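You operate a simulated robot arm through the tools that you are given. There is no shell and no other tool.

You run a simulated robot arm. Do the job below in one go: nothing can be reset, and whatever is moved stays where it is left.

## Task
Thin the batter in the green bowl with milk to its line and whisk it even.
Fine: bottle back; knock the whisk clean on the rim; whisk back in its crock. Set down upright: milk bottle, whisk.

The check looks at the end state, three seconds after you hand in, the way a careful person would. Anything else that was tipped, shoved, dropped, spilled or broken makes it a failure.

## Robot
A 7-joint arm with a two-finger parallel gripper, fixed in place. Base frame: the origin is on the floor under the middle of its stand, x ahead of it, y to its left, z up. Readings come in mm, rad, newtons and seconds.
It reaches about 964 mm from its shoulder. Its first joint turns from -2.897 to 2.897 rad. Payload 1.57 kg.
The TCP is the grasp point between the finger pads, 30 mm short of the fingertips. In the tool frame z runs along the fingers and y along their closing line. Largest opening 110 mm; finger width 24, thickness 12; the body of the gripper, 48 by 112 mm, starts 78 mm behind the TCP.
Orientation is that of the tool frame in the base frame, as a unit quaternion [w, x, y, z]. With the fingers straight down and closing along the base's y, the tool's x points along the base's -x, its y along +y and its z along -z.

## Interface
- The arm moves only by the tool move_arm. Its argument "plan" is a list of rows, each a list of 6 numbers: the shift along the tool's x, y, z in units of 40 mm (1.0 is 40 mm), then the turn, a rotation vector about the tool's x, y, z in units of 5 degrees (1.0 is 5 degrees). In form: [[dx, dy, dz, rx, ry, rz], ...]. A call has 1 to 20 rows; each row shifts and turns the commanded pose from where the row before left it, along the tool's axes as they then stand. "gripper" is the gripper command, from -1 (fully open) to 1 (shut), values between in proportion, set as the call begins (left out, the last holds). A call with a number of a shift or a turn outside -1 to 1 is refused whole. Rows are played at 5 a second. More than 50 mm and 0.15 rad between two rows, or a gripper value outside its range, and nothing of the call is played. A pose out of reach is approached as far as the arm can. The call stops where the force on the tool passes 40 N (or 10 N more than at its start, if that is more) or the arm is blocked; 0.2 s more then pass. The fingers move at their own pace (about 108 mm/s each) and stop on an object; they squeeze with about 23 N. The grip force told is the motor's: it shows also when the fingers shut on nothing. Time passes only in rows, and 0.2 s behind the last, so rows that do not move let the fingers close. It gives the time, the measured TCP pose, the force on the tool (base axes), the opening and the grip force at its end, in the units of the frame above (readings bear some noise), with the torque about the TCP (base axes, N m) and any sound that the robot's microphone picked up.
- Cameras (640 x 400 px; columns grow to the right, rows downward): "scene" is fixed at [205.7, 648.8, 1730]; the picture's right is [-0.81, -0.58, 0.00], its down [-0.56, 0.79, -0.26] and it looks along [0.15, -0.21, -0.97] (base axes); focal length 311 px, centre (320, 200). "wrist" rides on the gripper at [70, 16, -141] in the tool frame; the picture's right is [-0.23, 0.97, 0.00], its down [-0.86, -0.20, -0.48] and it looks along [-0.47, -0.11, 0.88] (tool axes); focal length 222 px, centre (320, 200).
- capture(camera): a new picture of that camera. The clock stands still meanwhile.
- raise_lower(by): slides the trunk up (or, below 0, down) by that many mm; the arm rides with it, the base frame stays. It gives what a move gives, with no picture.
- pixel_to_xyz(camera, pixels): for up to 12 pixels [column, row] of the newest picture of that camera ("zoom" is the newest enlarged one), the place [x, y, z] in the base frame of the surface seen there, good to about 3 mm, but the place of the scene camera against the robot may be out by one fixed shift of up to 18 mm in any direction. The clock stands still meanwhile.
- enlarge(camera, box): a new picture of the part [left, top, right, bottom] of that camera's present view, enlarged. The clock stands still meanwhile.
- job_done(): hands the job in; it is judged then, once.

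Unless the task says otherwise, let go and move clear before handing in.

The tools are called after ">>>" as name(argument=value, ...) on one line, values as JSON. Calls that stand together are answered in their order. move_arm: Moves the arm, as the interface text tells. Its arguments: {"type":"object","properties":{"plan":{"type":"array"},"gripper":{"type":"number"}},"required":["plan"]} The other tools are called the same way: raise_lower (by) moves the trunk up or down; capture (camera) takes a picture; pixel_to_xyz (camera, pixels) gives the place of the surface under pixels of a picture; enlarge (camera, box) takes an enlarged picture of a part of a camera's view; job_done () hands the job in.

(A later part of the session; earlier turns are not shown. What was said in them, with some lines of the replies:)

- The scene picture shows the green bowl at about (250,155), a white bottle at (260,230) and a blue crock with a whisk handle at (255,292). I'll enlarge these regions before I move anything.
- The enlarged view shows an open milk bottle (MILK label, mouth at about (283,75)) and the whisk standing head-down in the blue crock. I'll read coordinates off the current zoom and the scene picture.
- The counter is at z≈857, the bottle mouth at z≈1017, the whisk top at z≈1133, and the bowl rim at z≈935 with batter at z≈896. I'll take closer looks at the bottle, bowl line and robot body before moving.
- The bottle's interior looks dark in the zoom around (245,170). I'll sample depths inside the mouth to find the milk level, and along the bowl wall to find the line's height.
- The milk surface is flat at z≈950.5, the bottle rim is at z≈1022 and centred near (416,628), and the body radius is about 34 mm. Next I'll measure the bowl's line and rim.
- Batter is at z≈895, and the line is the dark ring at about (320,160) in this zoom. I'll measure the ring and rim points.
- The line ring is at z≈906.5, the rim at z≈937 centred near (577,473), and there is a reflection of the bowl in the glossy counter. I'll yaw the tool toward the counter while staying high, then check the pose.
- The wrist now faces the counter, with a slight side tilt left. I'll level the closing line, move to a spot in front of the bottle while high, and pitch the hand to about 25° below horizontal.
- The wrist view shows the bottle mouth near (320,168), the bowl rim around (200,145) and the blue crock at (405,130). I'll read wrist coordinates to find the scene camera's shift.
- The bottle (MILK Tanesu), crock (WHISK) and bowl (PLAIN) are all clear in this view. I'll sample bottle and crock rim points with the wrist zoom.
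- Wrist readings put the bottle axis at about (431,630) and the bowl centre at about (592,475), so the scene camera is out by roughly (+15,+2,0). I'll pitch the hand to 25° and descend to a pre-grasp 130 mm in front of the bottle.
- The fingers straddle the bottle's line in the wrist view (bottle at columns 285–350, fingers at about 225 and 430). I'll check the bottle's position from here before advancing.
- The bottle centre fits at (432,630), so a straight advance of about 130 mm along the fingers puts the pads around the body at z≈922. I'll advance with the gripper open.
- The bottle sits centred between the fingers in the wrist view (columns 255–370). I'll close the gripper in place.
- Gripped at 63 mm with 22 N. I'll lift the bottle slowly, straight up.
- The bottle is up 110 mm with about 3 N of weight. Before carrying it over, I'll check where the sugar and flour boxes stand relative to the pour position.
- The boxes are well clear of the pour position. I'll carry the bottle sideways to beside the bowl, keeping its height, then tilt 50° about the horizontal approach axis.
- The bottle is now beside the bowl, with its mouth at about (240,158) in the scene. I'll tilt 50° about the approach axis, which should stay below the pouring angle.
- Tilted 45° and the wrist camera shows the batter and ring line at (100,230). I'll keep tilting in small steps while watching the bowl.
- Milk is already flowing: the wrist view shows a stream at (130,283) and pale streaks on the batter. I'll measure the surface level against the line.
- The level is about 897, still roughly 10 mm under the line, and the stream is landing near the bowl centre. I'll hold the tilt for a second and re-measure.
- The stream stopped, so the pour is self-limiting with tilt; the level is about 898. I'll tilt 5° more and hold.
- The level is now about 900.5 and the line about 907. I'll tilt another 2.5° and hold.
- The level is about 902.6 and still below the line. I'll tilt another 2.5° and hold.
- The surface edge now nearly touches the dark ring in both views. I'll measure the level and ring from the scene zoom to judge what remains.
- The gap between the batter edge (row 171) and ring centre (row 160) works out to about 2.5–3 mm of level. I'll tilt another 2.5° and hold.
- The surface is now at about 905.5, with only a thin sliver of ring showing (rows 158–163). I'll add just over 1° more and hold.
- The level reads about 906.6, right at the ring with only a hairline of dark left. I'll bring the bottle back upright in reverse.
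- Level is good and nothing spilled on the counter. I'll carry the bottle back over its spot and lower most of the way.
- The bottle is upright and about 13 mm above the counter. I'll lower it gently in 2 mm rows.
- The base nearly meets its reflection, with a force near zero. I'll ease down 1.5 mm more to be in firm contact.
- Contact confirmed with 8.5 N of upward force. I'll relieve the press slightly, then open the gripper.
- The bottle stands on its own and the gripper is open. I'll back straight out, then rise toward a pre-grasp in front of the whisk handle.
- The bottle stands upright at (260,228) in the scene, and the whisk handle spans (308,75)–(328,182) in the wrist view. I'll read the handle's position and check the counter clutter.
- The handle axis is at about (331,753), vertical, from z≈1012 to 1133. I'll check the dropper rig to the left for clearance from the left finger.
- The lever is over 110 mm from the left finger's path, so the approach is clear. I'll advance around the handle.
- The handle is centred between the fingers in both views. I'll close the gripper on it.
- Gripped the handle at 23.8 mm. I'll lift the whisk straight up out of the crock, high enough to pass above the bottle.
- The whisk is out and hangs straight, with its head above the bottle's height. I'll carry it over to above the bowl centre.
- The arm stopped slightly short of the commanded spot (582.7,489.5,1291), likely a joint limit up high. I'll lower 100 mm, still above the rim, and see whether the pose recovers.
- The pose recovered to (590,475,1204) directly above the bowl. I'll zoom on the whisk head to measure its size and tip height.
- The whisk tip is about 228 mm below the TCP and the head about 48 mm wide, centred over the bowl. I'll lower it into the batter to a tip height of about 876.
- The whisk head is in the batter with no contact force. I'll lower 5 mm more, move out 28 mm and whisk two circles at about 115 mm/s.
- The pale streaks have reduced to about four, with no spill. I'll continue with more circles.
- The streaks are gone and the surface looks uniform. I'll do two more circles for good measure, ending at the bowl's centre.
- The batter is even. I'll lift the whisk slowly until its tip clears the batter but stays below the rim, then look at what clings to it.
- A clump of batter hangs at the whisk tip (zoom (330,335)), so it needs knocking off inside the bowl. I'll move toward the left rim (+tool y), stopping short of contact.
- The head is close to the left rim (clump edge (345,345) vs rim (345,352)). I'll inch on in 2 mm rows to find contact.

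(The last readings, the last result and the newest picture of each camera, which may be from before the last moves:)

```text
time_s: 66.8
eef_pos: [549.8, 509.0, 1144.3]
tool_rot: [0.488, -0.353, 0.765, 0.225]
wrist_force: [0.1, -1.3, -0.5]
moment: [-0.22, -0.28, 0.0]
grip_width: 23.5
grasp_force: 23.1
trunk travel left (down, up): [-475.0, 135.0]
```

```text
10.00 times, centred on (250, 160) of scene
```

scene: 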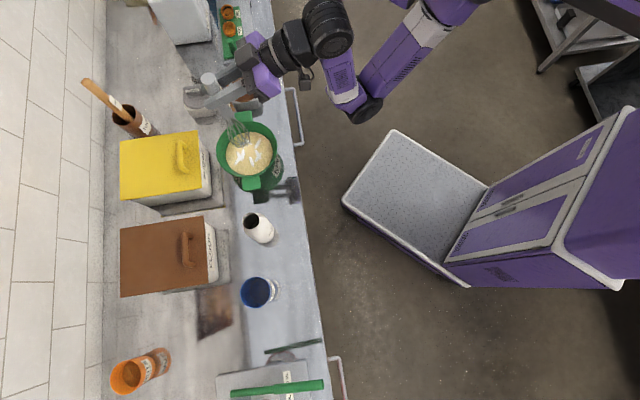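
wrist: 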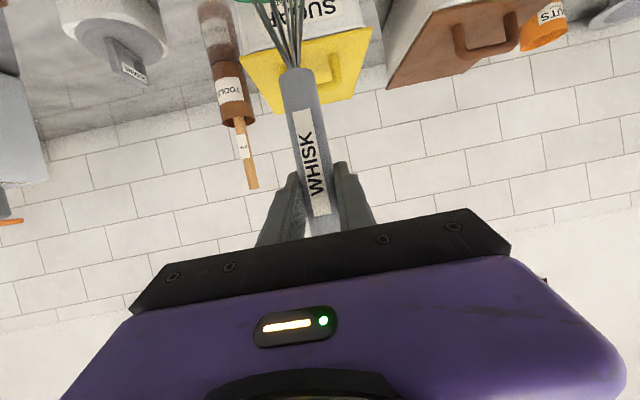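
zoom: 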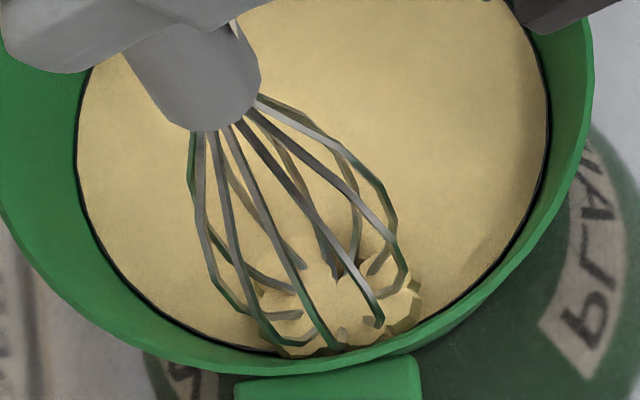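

Light contact registers: about 1.7 N via the moment. I'll back off 8 mm and give three short taps against the rim.

>>> move_arm(plan=[[0, -0.2, 0, 0, 0, 0], [0, 0, 0, 0, 0, 0], [0, 0.22, 0, 0, 0, 0], [0, -0.22, 0, 0, 0, 0], [0, 0.22, 0, 0, 0, 0], [0, -0.22, 0, 0, 0, 0], [0, 0.22, 0, 0, 0, 0], [0, -0.22, 0, 0, 0, 0], [0, 0, 0, 0, 0, 0]])

>>> enlarge(camera="scene", box=[216, 115, 280, 180])

```text
time_s: 68.8
eef_pos: [555.8, 504.8, 1143.5]
tool_rot: [0.489, -0.352, 0.766, 0.225]
wrist_force: [0.6, 0.4, -0.4]
moment: [0.03, 0.03, 0.01]
grip_width: 23.3
grasp_force: 22.7
trunk travel left (down, up): [-475.0, 135.0]
```

```text
6.15 times, centred on (248, 148) of scene
```

zoom: 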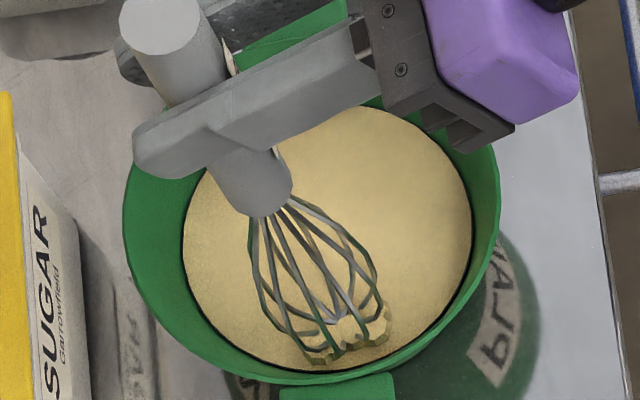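

Part of the clump has fallen away, and the bowl looks unmoved. I'll give four slightly brisker taps.

>>> move_arm(plan=[[0, -0.05, 0, 0, 0, 0], [0, 0.3, 0, 0, 0, 0], [0, -0.3, 0, 0, 0, 0], [0, 0, 0, 0, 0, 0], [0, 0.3, 0, 0, 0, 0], [0, -0.3, 0, 0, 0, 0], [0, 0, 0, 0, 0, 0], [0, 0.3, 0, 0, 0, 0], [0, -0.3, 0, 0, 0, 0], [0, 0, 0, 0, 0, 0]])

>>> enlarge(camera="scene", box=[216, 115, 280, 180])

```text
time_s: 71.0
eef_pos: [558.7, 504.0, 1144.5]
tool_rot: [0.488, -0.353, 0.766, 0.225]
wrist_force: [0.2, -0.2, -0.3]
moment: [-0.04, -0.02, 0.03]
grip_width: 23.4
grasp_force: 23.3
trunk travel left (down, up): [-475.0, 135.0]
```

```text
6.15 times, centred on (248, 148) of scene
```

zoom: 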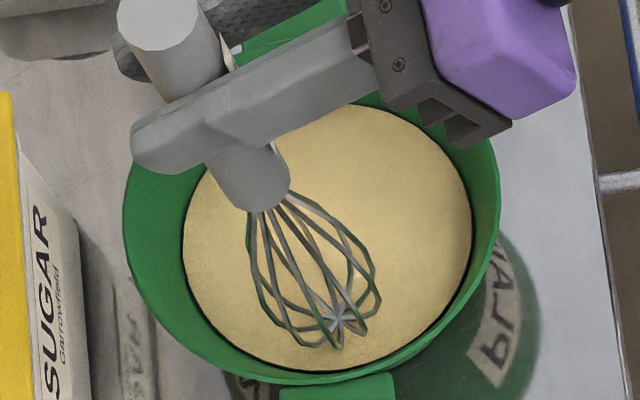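

The whisk wires are now bare and the clump has dropped into the bowl. I'll lift straight up and check both whisk and bowl.

>>> move_arm(plan=[[0, -0.2, 0, 0, 0, 0], [-0.227, 0, -0.106, 0, 0, 0], [-0.453, 0, -0.211, 0, 0, 0], [-0.453, 0, -0.211, 0, 0, 0], [-0.453, 0, -0.211, 0, 0, 0], [-0.453, 0, -0.211, 0, 0, 0], [-0.453, 0, -0.211, 0, 0, 0], [0, 0, 0, 0, 0, 0]])

>>> enlarge(camera="scene", box=[206, 80, 290, 180])

>>> capture(camera="scene")

>>> capture(camera="wrist")

```text
time_s: 72.8
eef_pos: [564.3, 497.9, 1253.7]
tool_rot: [0.489, -0.354, 0.765, 0.226]
wrist_force: [0.1, 1.1, -0.8]
moment: [0.02, 0.02, 0.0]
grip_width: 23.5
grasp_force: 23.2
trunk travel left (down, up): [-475.0, 135.0]
```

```text
4.00 times, centred on (248, 130) of scene
```

zoom: 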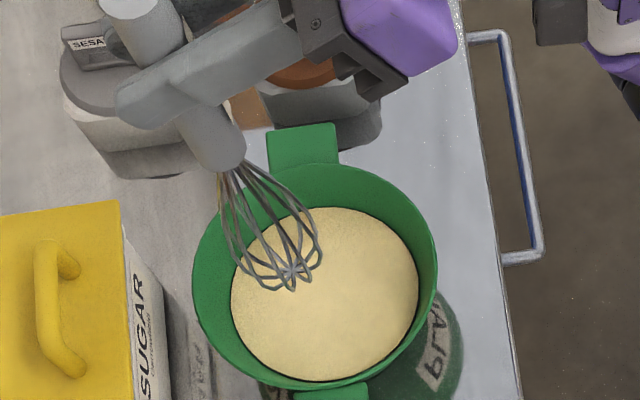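

```text
taken
```

scene: 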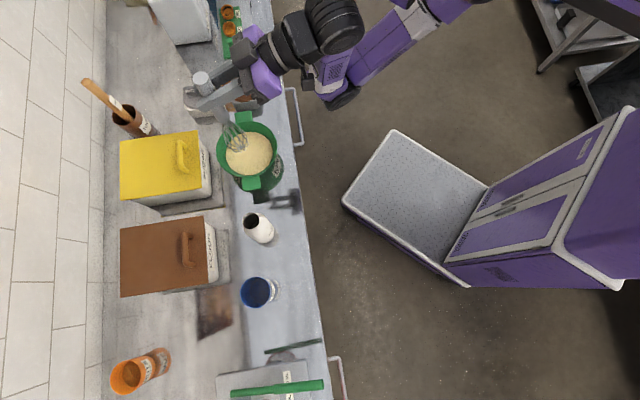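

```text
taken
```

wrist: 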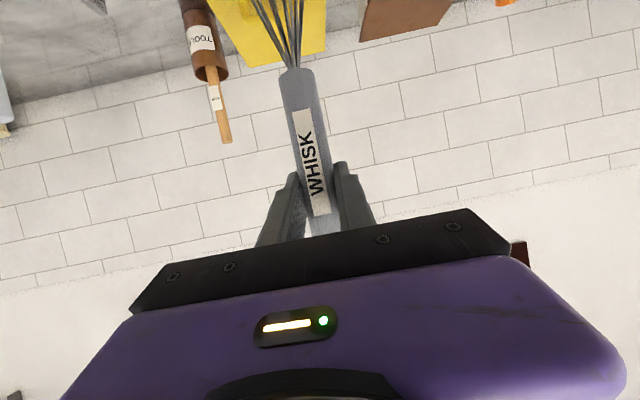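

The whisk is clean, and the bowl and bottle are in place. I'll check the whisk tip against the TCP to see whether it shifted in the grip.

>>> pixel_to_xyz(camera="zoom", pixels=[[291, 271], [288, 268], [293, 275], [130, 5], [225, 165], [290, 330], [340, 360], [250, 320], [330, 230], [400, 300]])

>>> pixel_to_xyz(camera="scene", pixels=[[258, 280], [243, 291], [276, 290], [258, 305], [258, 292], [248, 283], [250, 222], [262, 215]])

>>> enlarge(camera="scene", box=[226, 262, 290, 322])

```text
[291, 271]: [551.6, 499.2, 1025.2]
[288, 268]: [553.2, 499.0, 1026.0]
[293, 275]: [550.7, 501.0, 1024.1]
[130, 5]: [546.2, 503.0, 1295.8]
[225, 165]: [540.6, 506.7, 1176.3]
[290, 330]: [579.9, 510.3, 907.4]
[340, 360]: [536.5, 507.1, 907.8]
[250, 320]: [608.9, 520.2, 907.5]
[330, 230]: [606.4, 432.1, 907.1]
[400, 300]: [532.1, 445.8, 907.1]
```

```text
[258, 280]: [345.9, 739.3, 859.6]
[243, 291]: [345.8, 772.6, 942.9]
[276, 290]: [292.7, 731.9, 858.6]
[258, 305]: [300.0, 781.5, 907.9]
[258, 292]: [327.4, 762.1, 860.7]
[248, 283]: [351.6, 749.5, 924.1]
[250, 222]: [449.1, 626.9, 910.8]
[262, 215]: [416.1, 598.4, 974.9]
```

```text
6.67 times, centred on (258, 292) of scene
```

zoom: 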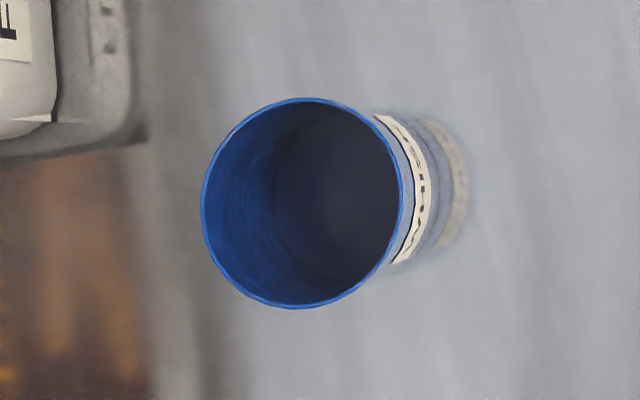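

The whisk hasn't shifted (tip still 228 mm below the TCP), and the batter reads 907 all over. I'll measure the empty crock's rim to centre the return.

>>> pixel_to_xyz(camera="zoom", pixels=[[204, 200], [402, 200], [305, 99], [300, 306], [240, 125], [375, 275], [235, 280], [380, 130], [320, 200], [300, 200]])

```text
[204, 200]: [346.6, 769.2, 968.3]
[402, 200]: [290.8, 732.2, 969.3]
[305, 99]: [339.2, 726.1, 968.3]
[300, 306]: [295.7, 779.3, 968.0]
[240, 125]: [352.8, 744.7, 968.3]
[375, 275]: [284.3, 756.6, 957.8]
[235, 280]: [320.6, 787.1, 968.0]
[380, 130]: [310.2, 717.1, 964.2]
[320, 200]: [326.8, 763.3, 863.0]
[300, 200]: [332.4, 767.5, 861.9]
```

The crock rim centre is at about (333,754) after the shift, matching where I picked up the whisk. I'll carry it back in an arc that rises before passing over the bottle.

>>> move_arm(plan=[[-0.272, 0.686, -0.028, 0, 0, 0], [-0.272, 0.686, -0.028, 0, 0, 0], [-0.272, 0.686, -0.028, 0, 0, 0], [-0.272, 0.686, -0.028, 0, 0, 0], [-0.052, 0.727, 0.074, 0, 0, 0], [-0.052, 0.727, 0.074, 0, 0, 0], [-0.052, 0.727, 0.074, 0, 0, 0], [-0.052, 0.727, 0.074, 0, 0, 0], [-0.052, 0.727, 0.074, 0, 0, 0], [-0.052, 0.727, 0.074, 0, 0, 0], [-0.052, 0.727, 0.074, 0, 0, 0], [-0.052, 0.727, 0.074, 0, 0, 0], [0, 0, 0, 0, 0, 0], [0, 0, 0, 0, 0, 0]])

>>> capture(camera="scene")

>>> enlarge(camera="scene", box=[170, 220, 300, 340])

```text
time_s: 75.8
eef_pos: [332.0, 754.7, 1301.3]
tool_rot: [0.489, -0.352, 0.766, 0.225]
wrist_force: [-0.1, -0.2, -0.5]
moment: [0.0, -0.03, 0.01]
grip_width: 23.4
grasp_force: 23.2
trunk travel left (down, up): [-475.0, 135.0]
```

```text
taken
```

scene: 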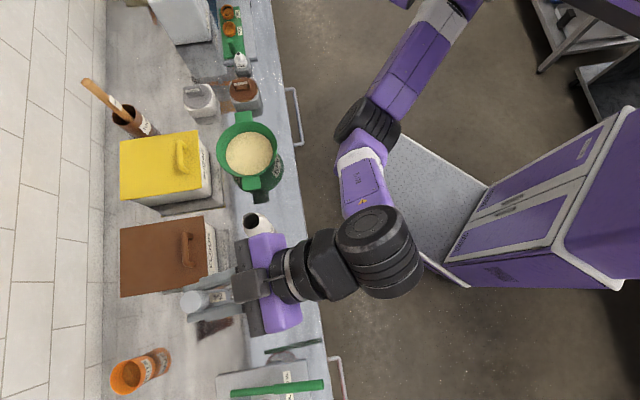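

```text
3.33 times, centred on (235, 280) of scene
```

zoom: 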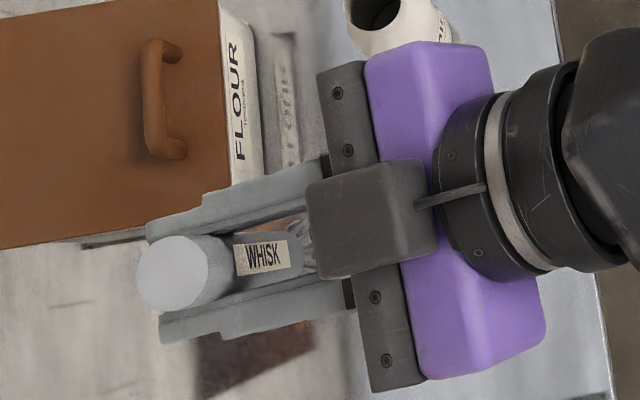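

The whisk is back above the crock, reading (332,754.7). I'll re-read the pose to average out noise before descending.

>>> move_arm(plan=[[0, 0, 0, 0, 0, 0]])

>>> move_arm(plan=[[0, 0, 0, 0, 0, 0]])

>>> capture(camera="wrist")

```text
time_s: 76.2
eef_pos: [330.9, 754.1, 1300.9]
tool_rot: [0.488, -0.353, 0.766, 0.225]
wrist_force: [0.0, -0.1, -0.9]
moment: [-0.02, -0.01, -0.01]
grip_width: 23.4
grasp_force: 23.1
trunk travel left (down, up): [-475.0, 135.0]
```

```text
time_s: 76.6
eef_pos: [330.5, 753.8, 1302.0]
tool_rot: [0.489, -0.353, 0.765, 0.225]
wrist_force: [0.1, 0.5, -0.7]
moment: [0.01, 0.0, -0.01]
grip_width: 23.5
grasp_force: 22.9
trunk travel left (down, up): [-475.0, 135.0]
```

```text
taken
```

wrist: 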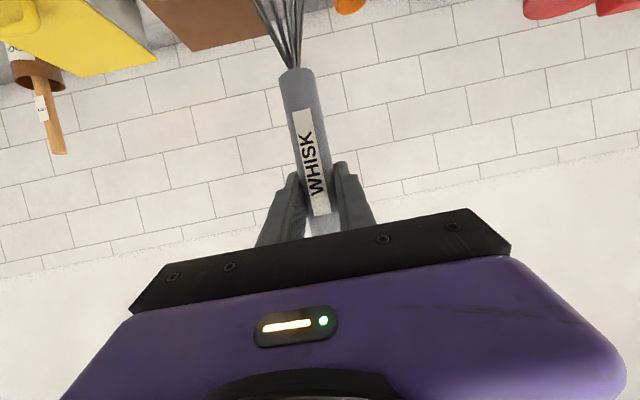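

The averaged position is about 2 mm long in y. I'll correct that and lower until the tip is just above the crock rim.

>>> move_arm(plan=[[0.015, -0.036, -0.032, 0, 0, 0], [0.453, 0, 0.211, 0, 0, 0], [0.453, 0, 0.211, 0, 0, 0], [0.453, 0, 0.211, 0, 0, 0], [0.453, 0, 0.211, 0, 0, 0], [0.227, 0, 0.106, 0, 0, 0], [0, 0, 0, 0, 0, 0]])

>>> enlarge(camera="scene", box=[200, 250, 296, 330])

>>> capture(camera="wrist")

```text
time_s: 78.2
eef_pos: [332.1, 750.8, 1210.4]
tool_rot: [0.489, -0.353, 0.765, 0.226]
wrist_force: [-0.1, 0.2, -0.9]
moment: [-0.03, 0.04, 0.05]
grip_width: 23.4
grasp_force: 22.5
trunk travel left (down, up): [-475.0, 135.0]
```

```text
5.00 times, centred on (248, 290) of scene
```

zoom: 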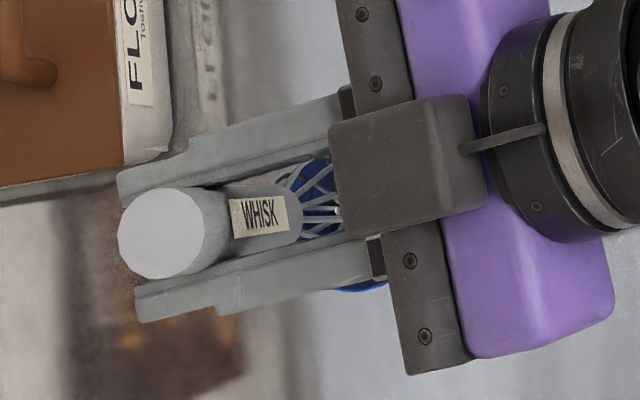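

```text
taken
```

wrist: 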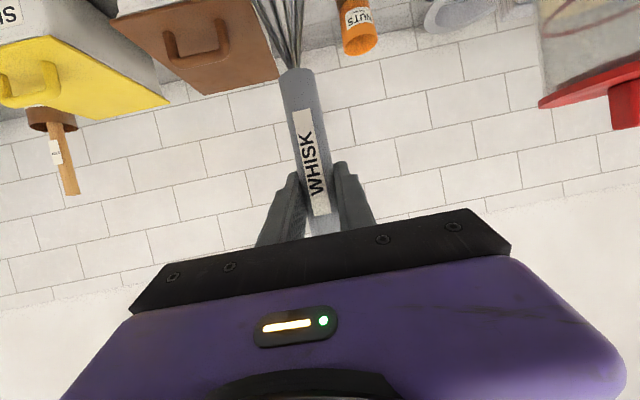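

The whisk is over the crock with its tip just above the rim. I'll lower it in 10 mm rows and watch the force.

>>> move_arm(plan=[[0.227, 0, 0.106, 0, 0, 0], [0.227, 0, 0.106, 0, 0, 0], [0.227, 0, 0.106, 0, 0, 0], [0.227, 0, 0.106, 0, 0, 0], [0, 0, 0, 0, 0, 0]])

>>> enlarge(camera="scene", box=[200, 250, 296, 330])

>>> capture(camera="wrist")

```text
time_s: 79.4
eef_pos: [331.2, 750.7, 1169.9]
tool_rot: [0.489, -0.353, 0.766, 0.225]
wrist_force: [0.1, 0.1, -0.9]
moment: [-0.02, 0.0, 0.02]
grip_width: 23.6
grasp_force: 22.4
trunk travel left (down, up): [-475.0, 135.0]
```

```text
5.00 times, centred on (248, 290) of scene
```

zoom: 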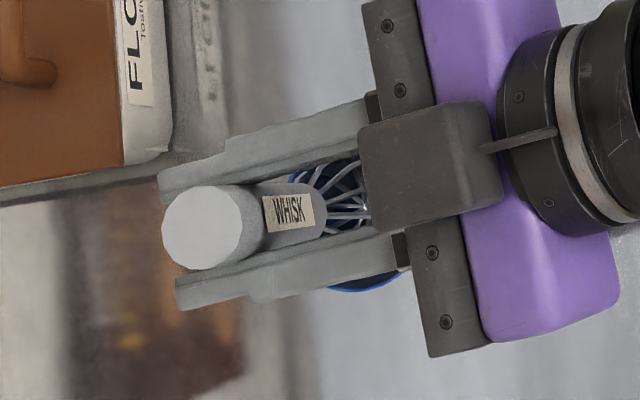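

```text
taken
```

wrist: 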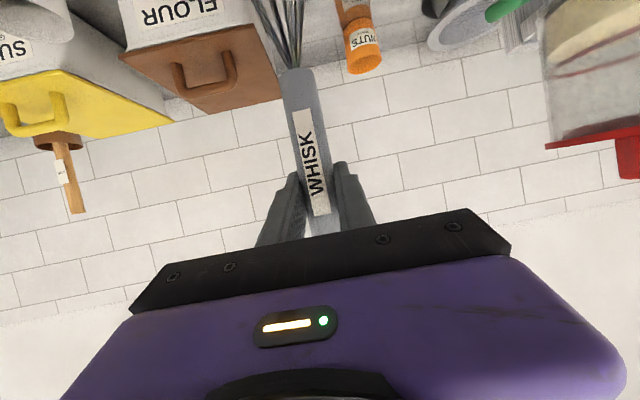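

No contact force inside the crock. I'll nudge 1 mm in y and continue down 60 mm.

>>> move_arm(plan=[[0.219, 0.016, 0.123, 0, 0, 0], [0.227, 0, 0.106, 0, 0, 0], [0.227, 0, 0.106, 0, 0, 0], [0.227, 0, 0.106, 0, 0, 0], [0.227, 0, 0.106, 0, 0, 0], [0.227, 0, 0.106, 0, 0, 0], [0, 0, 0, 0, 0, 0]])

>>> enlarge(camera="scene", box=[200, 250, 296, 330])

>>> capture(camera="wrist")

```text
time_s: 81.0
eef_pos: [332.2, 752.2, 1110.5]
tool_rot: [0.488, -0.354, 0.765, 0.226]
wrist_force: [-0.2, -0.6, -1.5]
moment: [0.01, 0.0, -0.01]
grip_width: 23.6
grasp_force: 22.7
trunk travel left (down, up): [-475.0, 135.0]
```

```text
5.00 times, centred on (248, 290) of scene
```

zoom: 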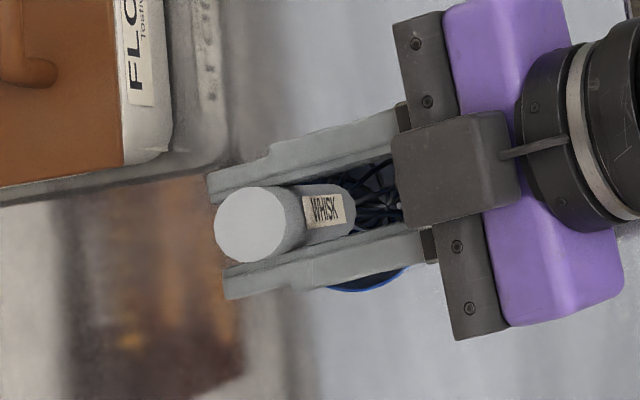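

```text
taken
```

wrist: 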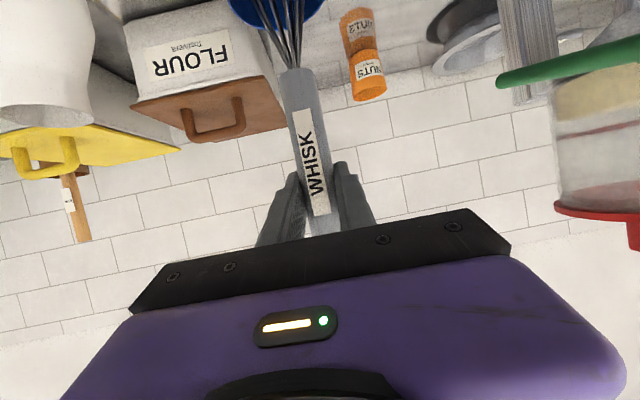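

About 18 mm to go and still free. I'll lower 15 mm in small rows.

>>> move_arm(plan=[[0.0906, 0, 0.0423, 0, 0, 0], [0.0906, 0, 0.0423, 0, 0, 0], [0.0906, 0, 0.0423, 0, 0, 0], [0.068, 0, 0.0317, 0, 0, 0], [0, 0, 0, 0, 0, 0]])

>>> move_arm(plan=[[0, 0, 0, 0, 0, 0]])

```text
time_s: 82.2
eef_pos: [333.2, 752.2, 1094.5]
tool_rot: [0.487, -0.354, 0.766, 0.225]
wrist_force: [-0.4, 0.5, 0.5]
moment: [0.01, 0.01, 0.02]
grip_width: 23.3
grasp_force: 22.5
trunk travel left (down, up): [-475.0, 135.0]
```

```text
time_s: 82.6
eef_pos: [331.2, 751.5, 1096.1]
tool_rot: [0.488, -0.353, 0.765, 0.226]
wrist_force: [0.4, 0.6, -0.5]
moment: [-0.01, 0.0, 0.01]
grip_width: 23.6
grasp_force: 23.3
trunk travel left (down, up): [-475.0, 135.0]
```

Roughly 2–3 mm above the original set-down height, with no contact yet. I'll ease down 1 mm per row, checking force.

>>> move_arm(plan=[[0.0227, 0, 0.0106, 0, 0, 0], [0.0227, 0, 0.0106, 0, 0, 0], [0, 0, 0, 0, 0, 0]])

>>> move_arm(plan=[[0.0136, 0, 0.0063, 0, 0, 0], [0, 0, 0, 0, 0, 0]])

```text
time_s: 83.4
eef_pos: [331.7, 751.3, 1093.2]
tool_rot: [0.489, -0.353, 0.765, 0.226]
wrist_force: [-0.1, 0.8, -0.3]
moment: [0.03, 0.02, 0.0]
grip_width: 23.5
grasp_force: 23.1
trunk travel left (down, up): [-475.0, 135.0]
```

```text
time_s: 84.0
eef_pos: [332.1, 752.6, 1093.4]
tool_rot: [0.49, -0.352, 0.765, 0.225]
wrist_force: [-0.4, -0.4, -0.2]
moment: [0.01, 0.01, 0.02]
grip_width: 23.3
grasp_force: 23.1
trunk travel left (down, up): [-475.0, 135.0]
```

The hanging weight has nearly vanished, which suggests the tip is about to touch. I'll ease down another 1 mm.

>>> move_arm(plan=[[0.0136, 0, 0.0063, 0, 0, 0], [0.0091, 0, 0.0042, 0, 0, 0], [0, 0, 0, 0, 0, 0]])

```text
time_s: 84.8
eef_pos: [332.3, 752.6, 1092.5]
tool_rot: [0.488, -0.353, 0.765, 0.226]
wrist_force: [-0.3, 1.0, 2.4]
moment: [-0.1, 0.03, -0.01]
grip_width: 23.6
grasp_force: 22.5
trunk travel left (down, up): [-475.0, 135.0]
```

Contact is confirmed at 2.4 N. I'll open the gripper to release the whisk.

>>> move_arm(plan=[[0, 0, 0, 0, 0, 0], [0, 0, 0, 0, 0, 0], [0, 0, 0, 0, 0, 0], [0, 0, 0, 0, 0, 0]], gripper=-1)

>>> capture(camera="wrist")

>>> enlarge(camera="scene", box=[200, 240, 328, 340])

```text
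time_s: 85.8
eef_pos: [331.4, 752.2, 1092.2]
tool_rot: [0.49, -0.353, 0.765, 0.225]
wrist_force: [0.0, 0.0, 0.5]
moment: [-0.01, 0.01, 0.0]
grip_width: 110.1
grasp_force: 0.0
trunk travel left (down, up): [-475.0, 135.0]
```

```text
taken
```

wrist: 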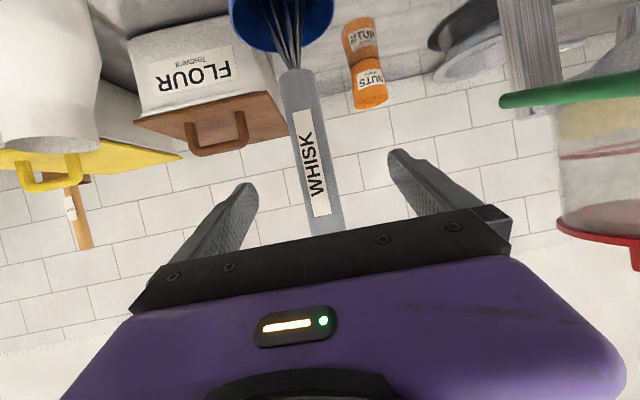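

```text
4.00 times, centred on (264, 290) of scene
```

zoom: 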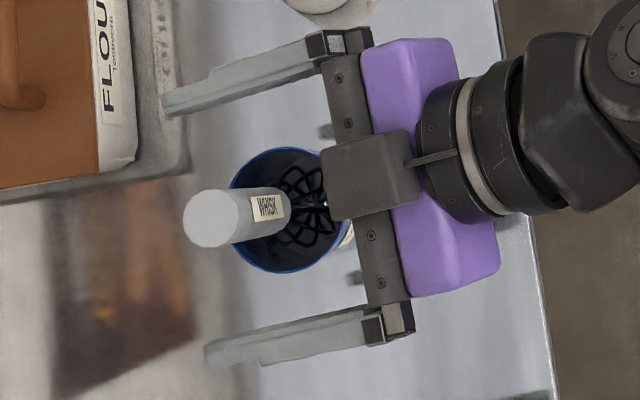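

The whisk stands upright in its crock on its own. I'll back the open gripper straight out and away from the counter.

>>> move_arm(plan=[[0, 0, -0.3, 0, 0, 0], [0, 0, -0.5, 0, 0, 0], [0, 0, -0.5, 0, 0, 0], [0, 0, -0.5, 0, 0, 0], [0, 0, -0.6, 0, 0, 0], [0, 0, -0.6, 0, 0, 0], [0, 0, -0.6, 0, 0, 0], [0, 0, -0.6, 0, 0, 0], [0, 0, 0, 0, 0, 0], [0, 0, 0, 0, 0, 0]])

>>> capture(camera="scene")

>>> enlarge(camera="scene", box=[196, 90, 300, 190])

>>> enlarge(camera="scene", box=[200, 200, 328, 320])

>>> capture(camera="wrist")

```text
time_s: 88.0
eef_pos: [232.8, 636.4, 1162.2]
tool_rot: [0.488, -0.353, 0.765, 0.226]
wrist_force: [-1.0, -1.0, 0.2]
moment: [-0.03, 0.0, -0.01]
grip_width: 109.8
grasp_force: 0.0
trunk travel left (down, up): [-475.0, 135.0]
```

```text
taken
```

scene: 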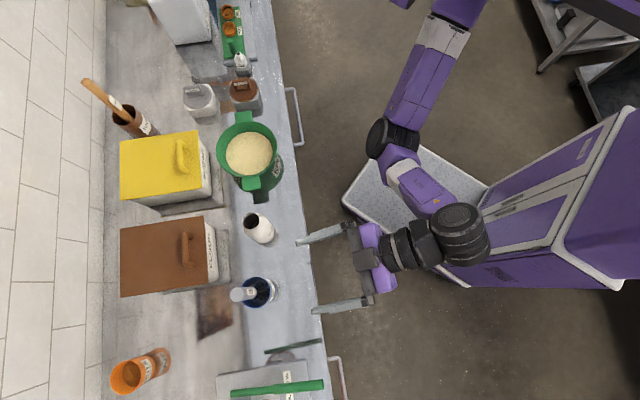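

```text
4.00 times, centred on (248, 140) of scene
```

zoom: 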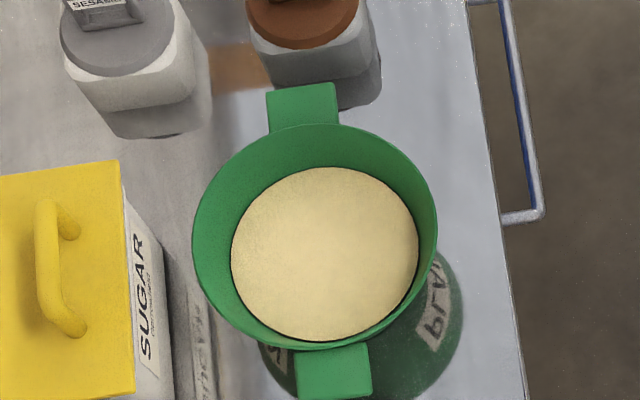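

```text
3.33 times, centred on (264, 260) of scene
```

zoom: 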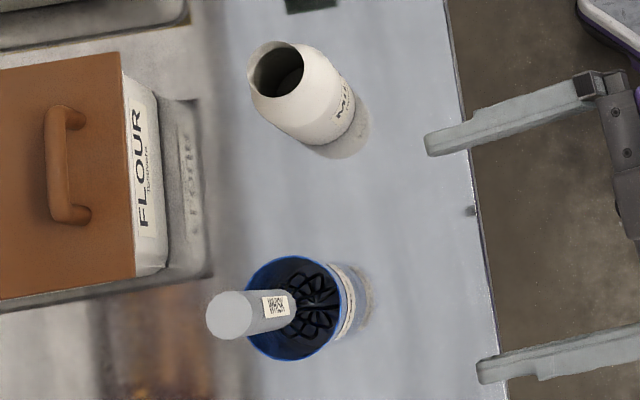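

```text
taken
```

wrist: 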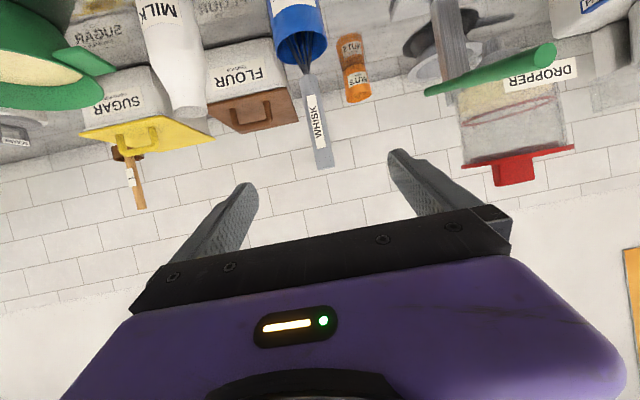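

The bottle, whisk and bowl are all in place, and the batter looks uniform. I'll do a last check of the level against the line and the whisk's upright position.

>>> enlarge(camera="scene", box=[220, 120, 280, 157])

>>> pixel_to_xyz(camera="zoom", pixels=[[320, 150], [250, 200], [320, 250], [400, 250], [200, 300], [450, 200], [320, 60], [560, 300], [110, 350]])

>>> pixel_to_xyz(camera="scene", pixels=[[238, 295], [243, 118], [251, 183], [258, 222], [219, 150], [276, 170]])

```text
10.67 times, centred on (250, 138) of scene
```

zoom: 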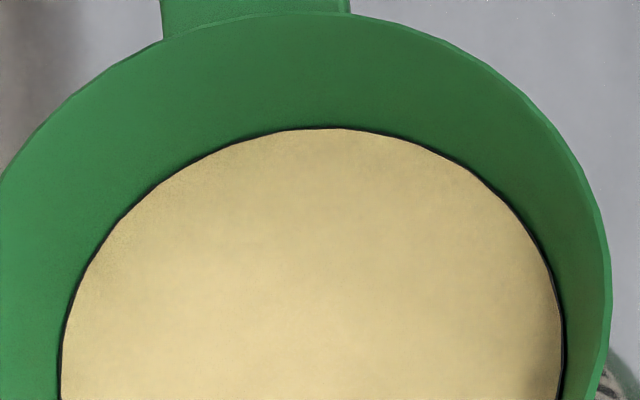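

```text
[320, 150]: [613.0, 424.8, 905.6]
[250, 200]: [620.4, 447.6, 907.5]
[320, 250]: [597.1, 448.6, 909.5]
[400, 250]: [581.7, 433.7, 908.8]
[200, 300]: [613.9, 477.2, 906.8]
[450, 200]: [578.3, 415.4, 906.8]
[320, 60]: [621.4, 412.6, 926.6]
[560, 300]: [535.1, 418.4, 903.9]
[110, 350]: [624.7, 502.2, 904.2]
```

```text
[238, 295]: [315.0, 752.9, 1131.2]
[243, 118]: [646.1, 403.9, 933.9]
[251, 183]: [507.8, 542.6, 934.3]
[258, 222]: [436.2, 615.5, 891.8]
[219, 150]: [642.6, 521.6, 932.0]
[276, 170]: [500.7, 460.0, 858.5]
```

The batter reads about 907, with only a hairline of the ring showing all round. The bowl hasn't moved, and the bottle and whisk are upright in their places with the arm clear, so I'm handing in.

>>> job_done()

```text
The job is handed in.
```

The batter in the green bowl is thinned with milk to its line and whisked even, and I've handed the job in.

- **Level:** the batter surface reads about 907 mm. The line is at about 906.5 mm, with only a hairline of it still showing around the bowl.
- **Mixing:** about eight circles with the whisk; the pale milk streaks are gone and the surface looks uniform.
- **Whisk:** the clump of batter on the tip was knocked off on the inside of the rim, and the wires look clean. It stands upright in its blue crock, head down as before.
- **Milk bottle:** set down upright on its original spot, with some milk left in it.
- **Everything else:** I saw no spills. The bowl's handles read within about 4 mm of where they started, which is about the limit of the measurement. The arm is backed clear of the counter with the gripper open.
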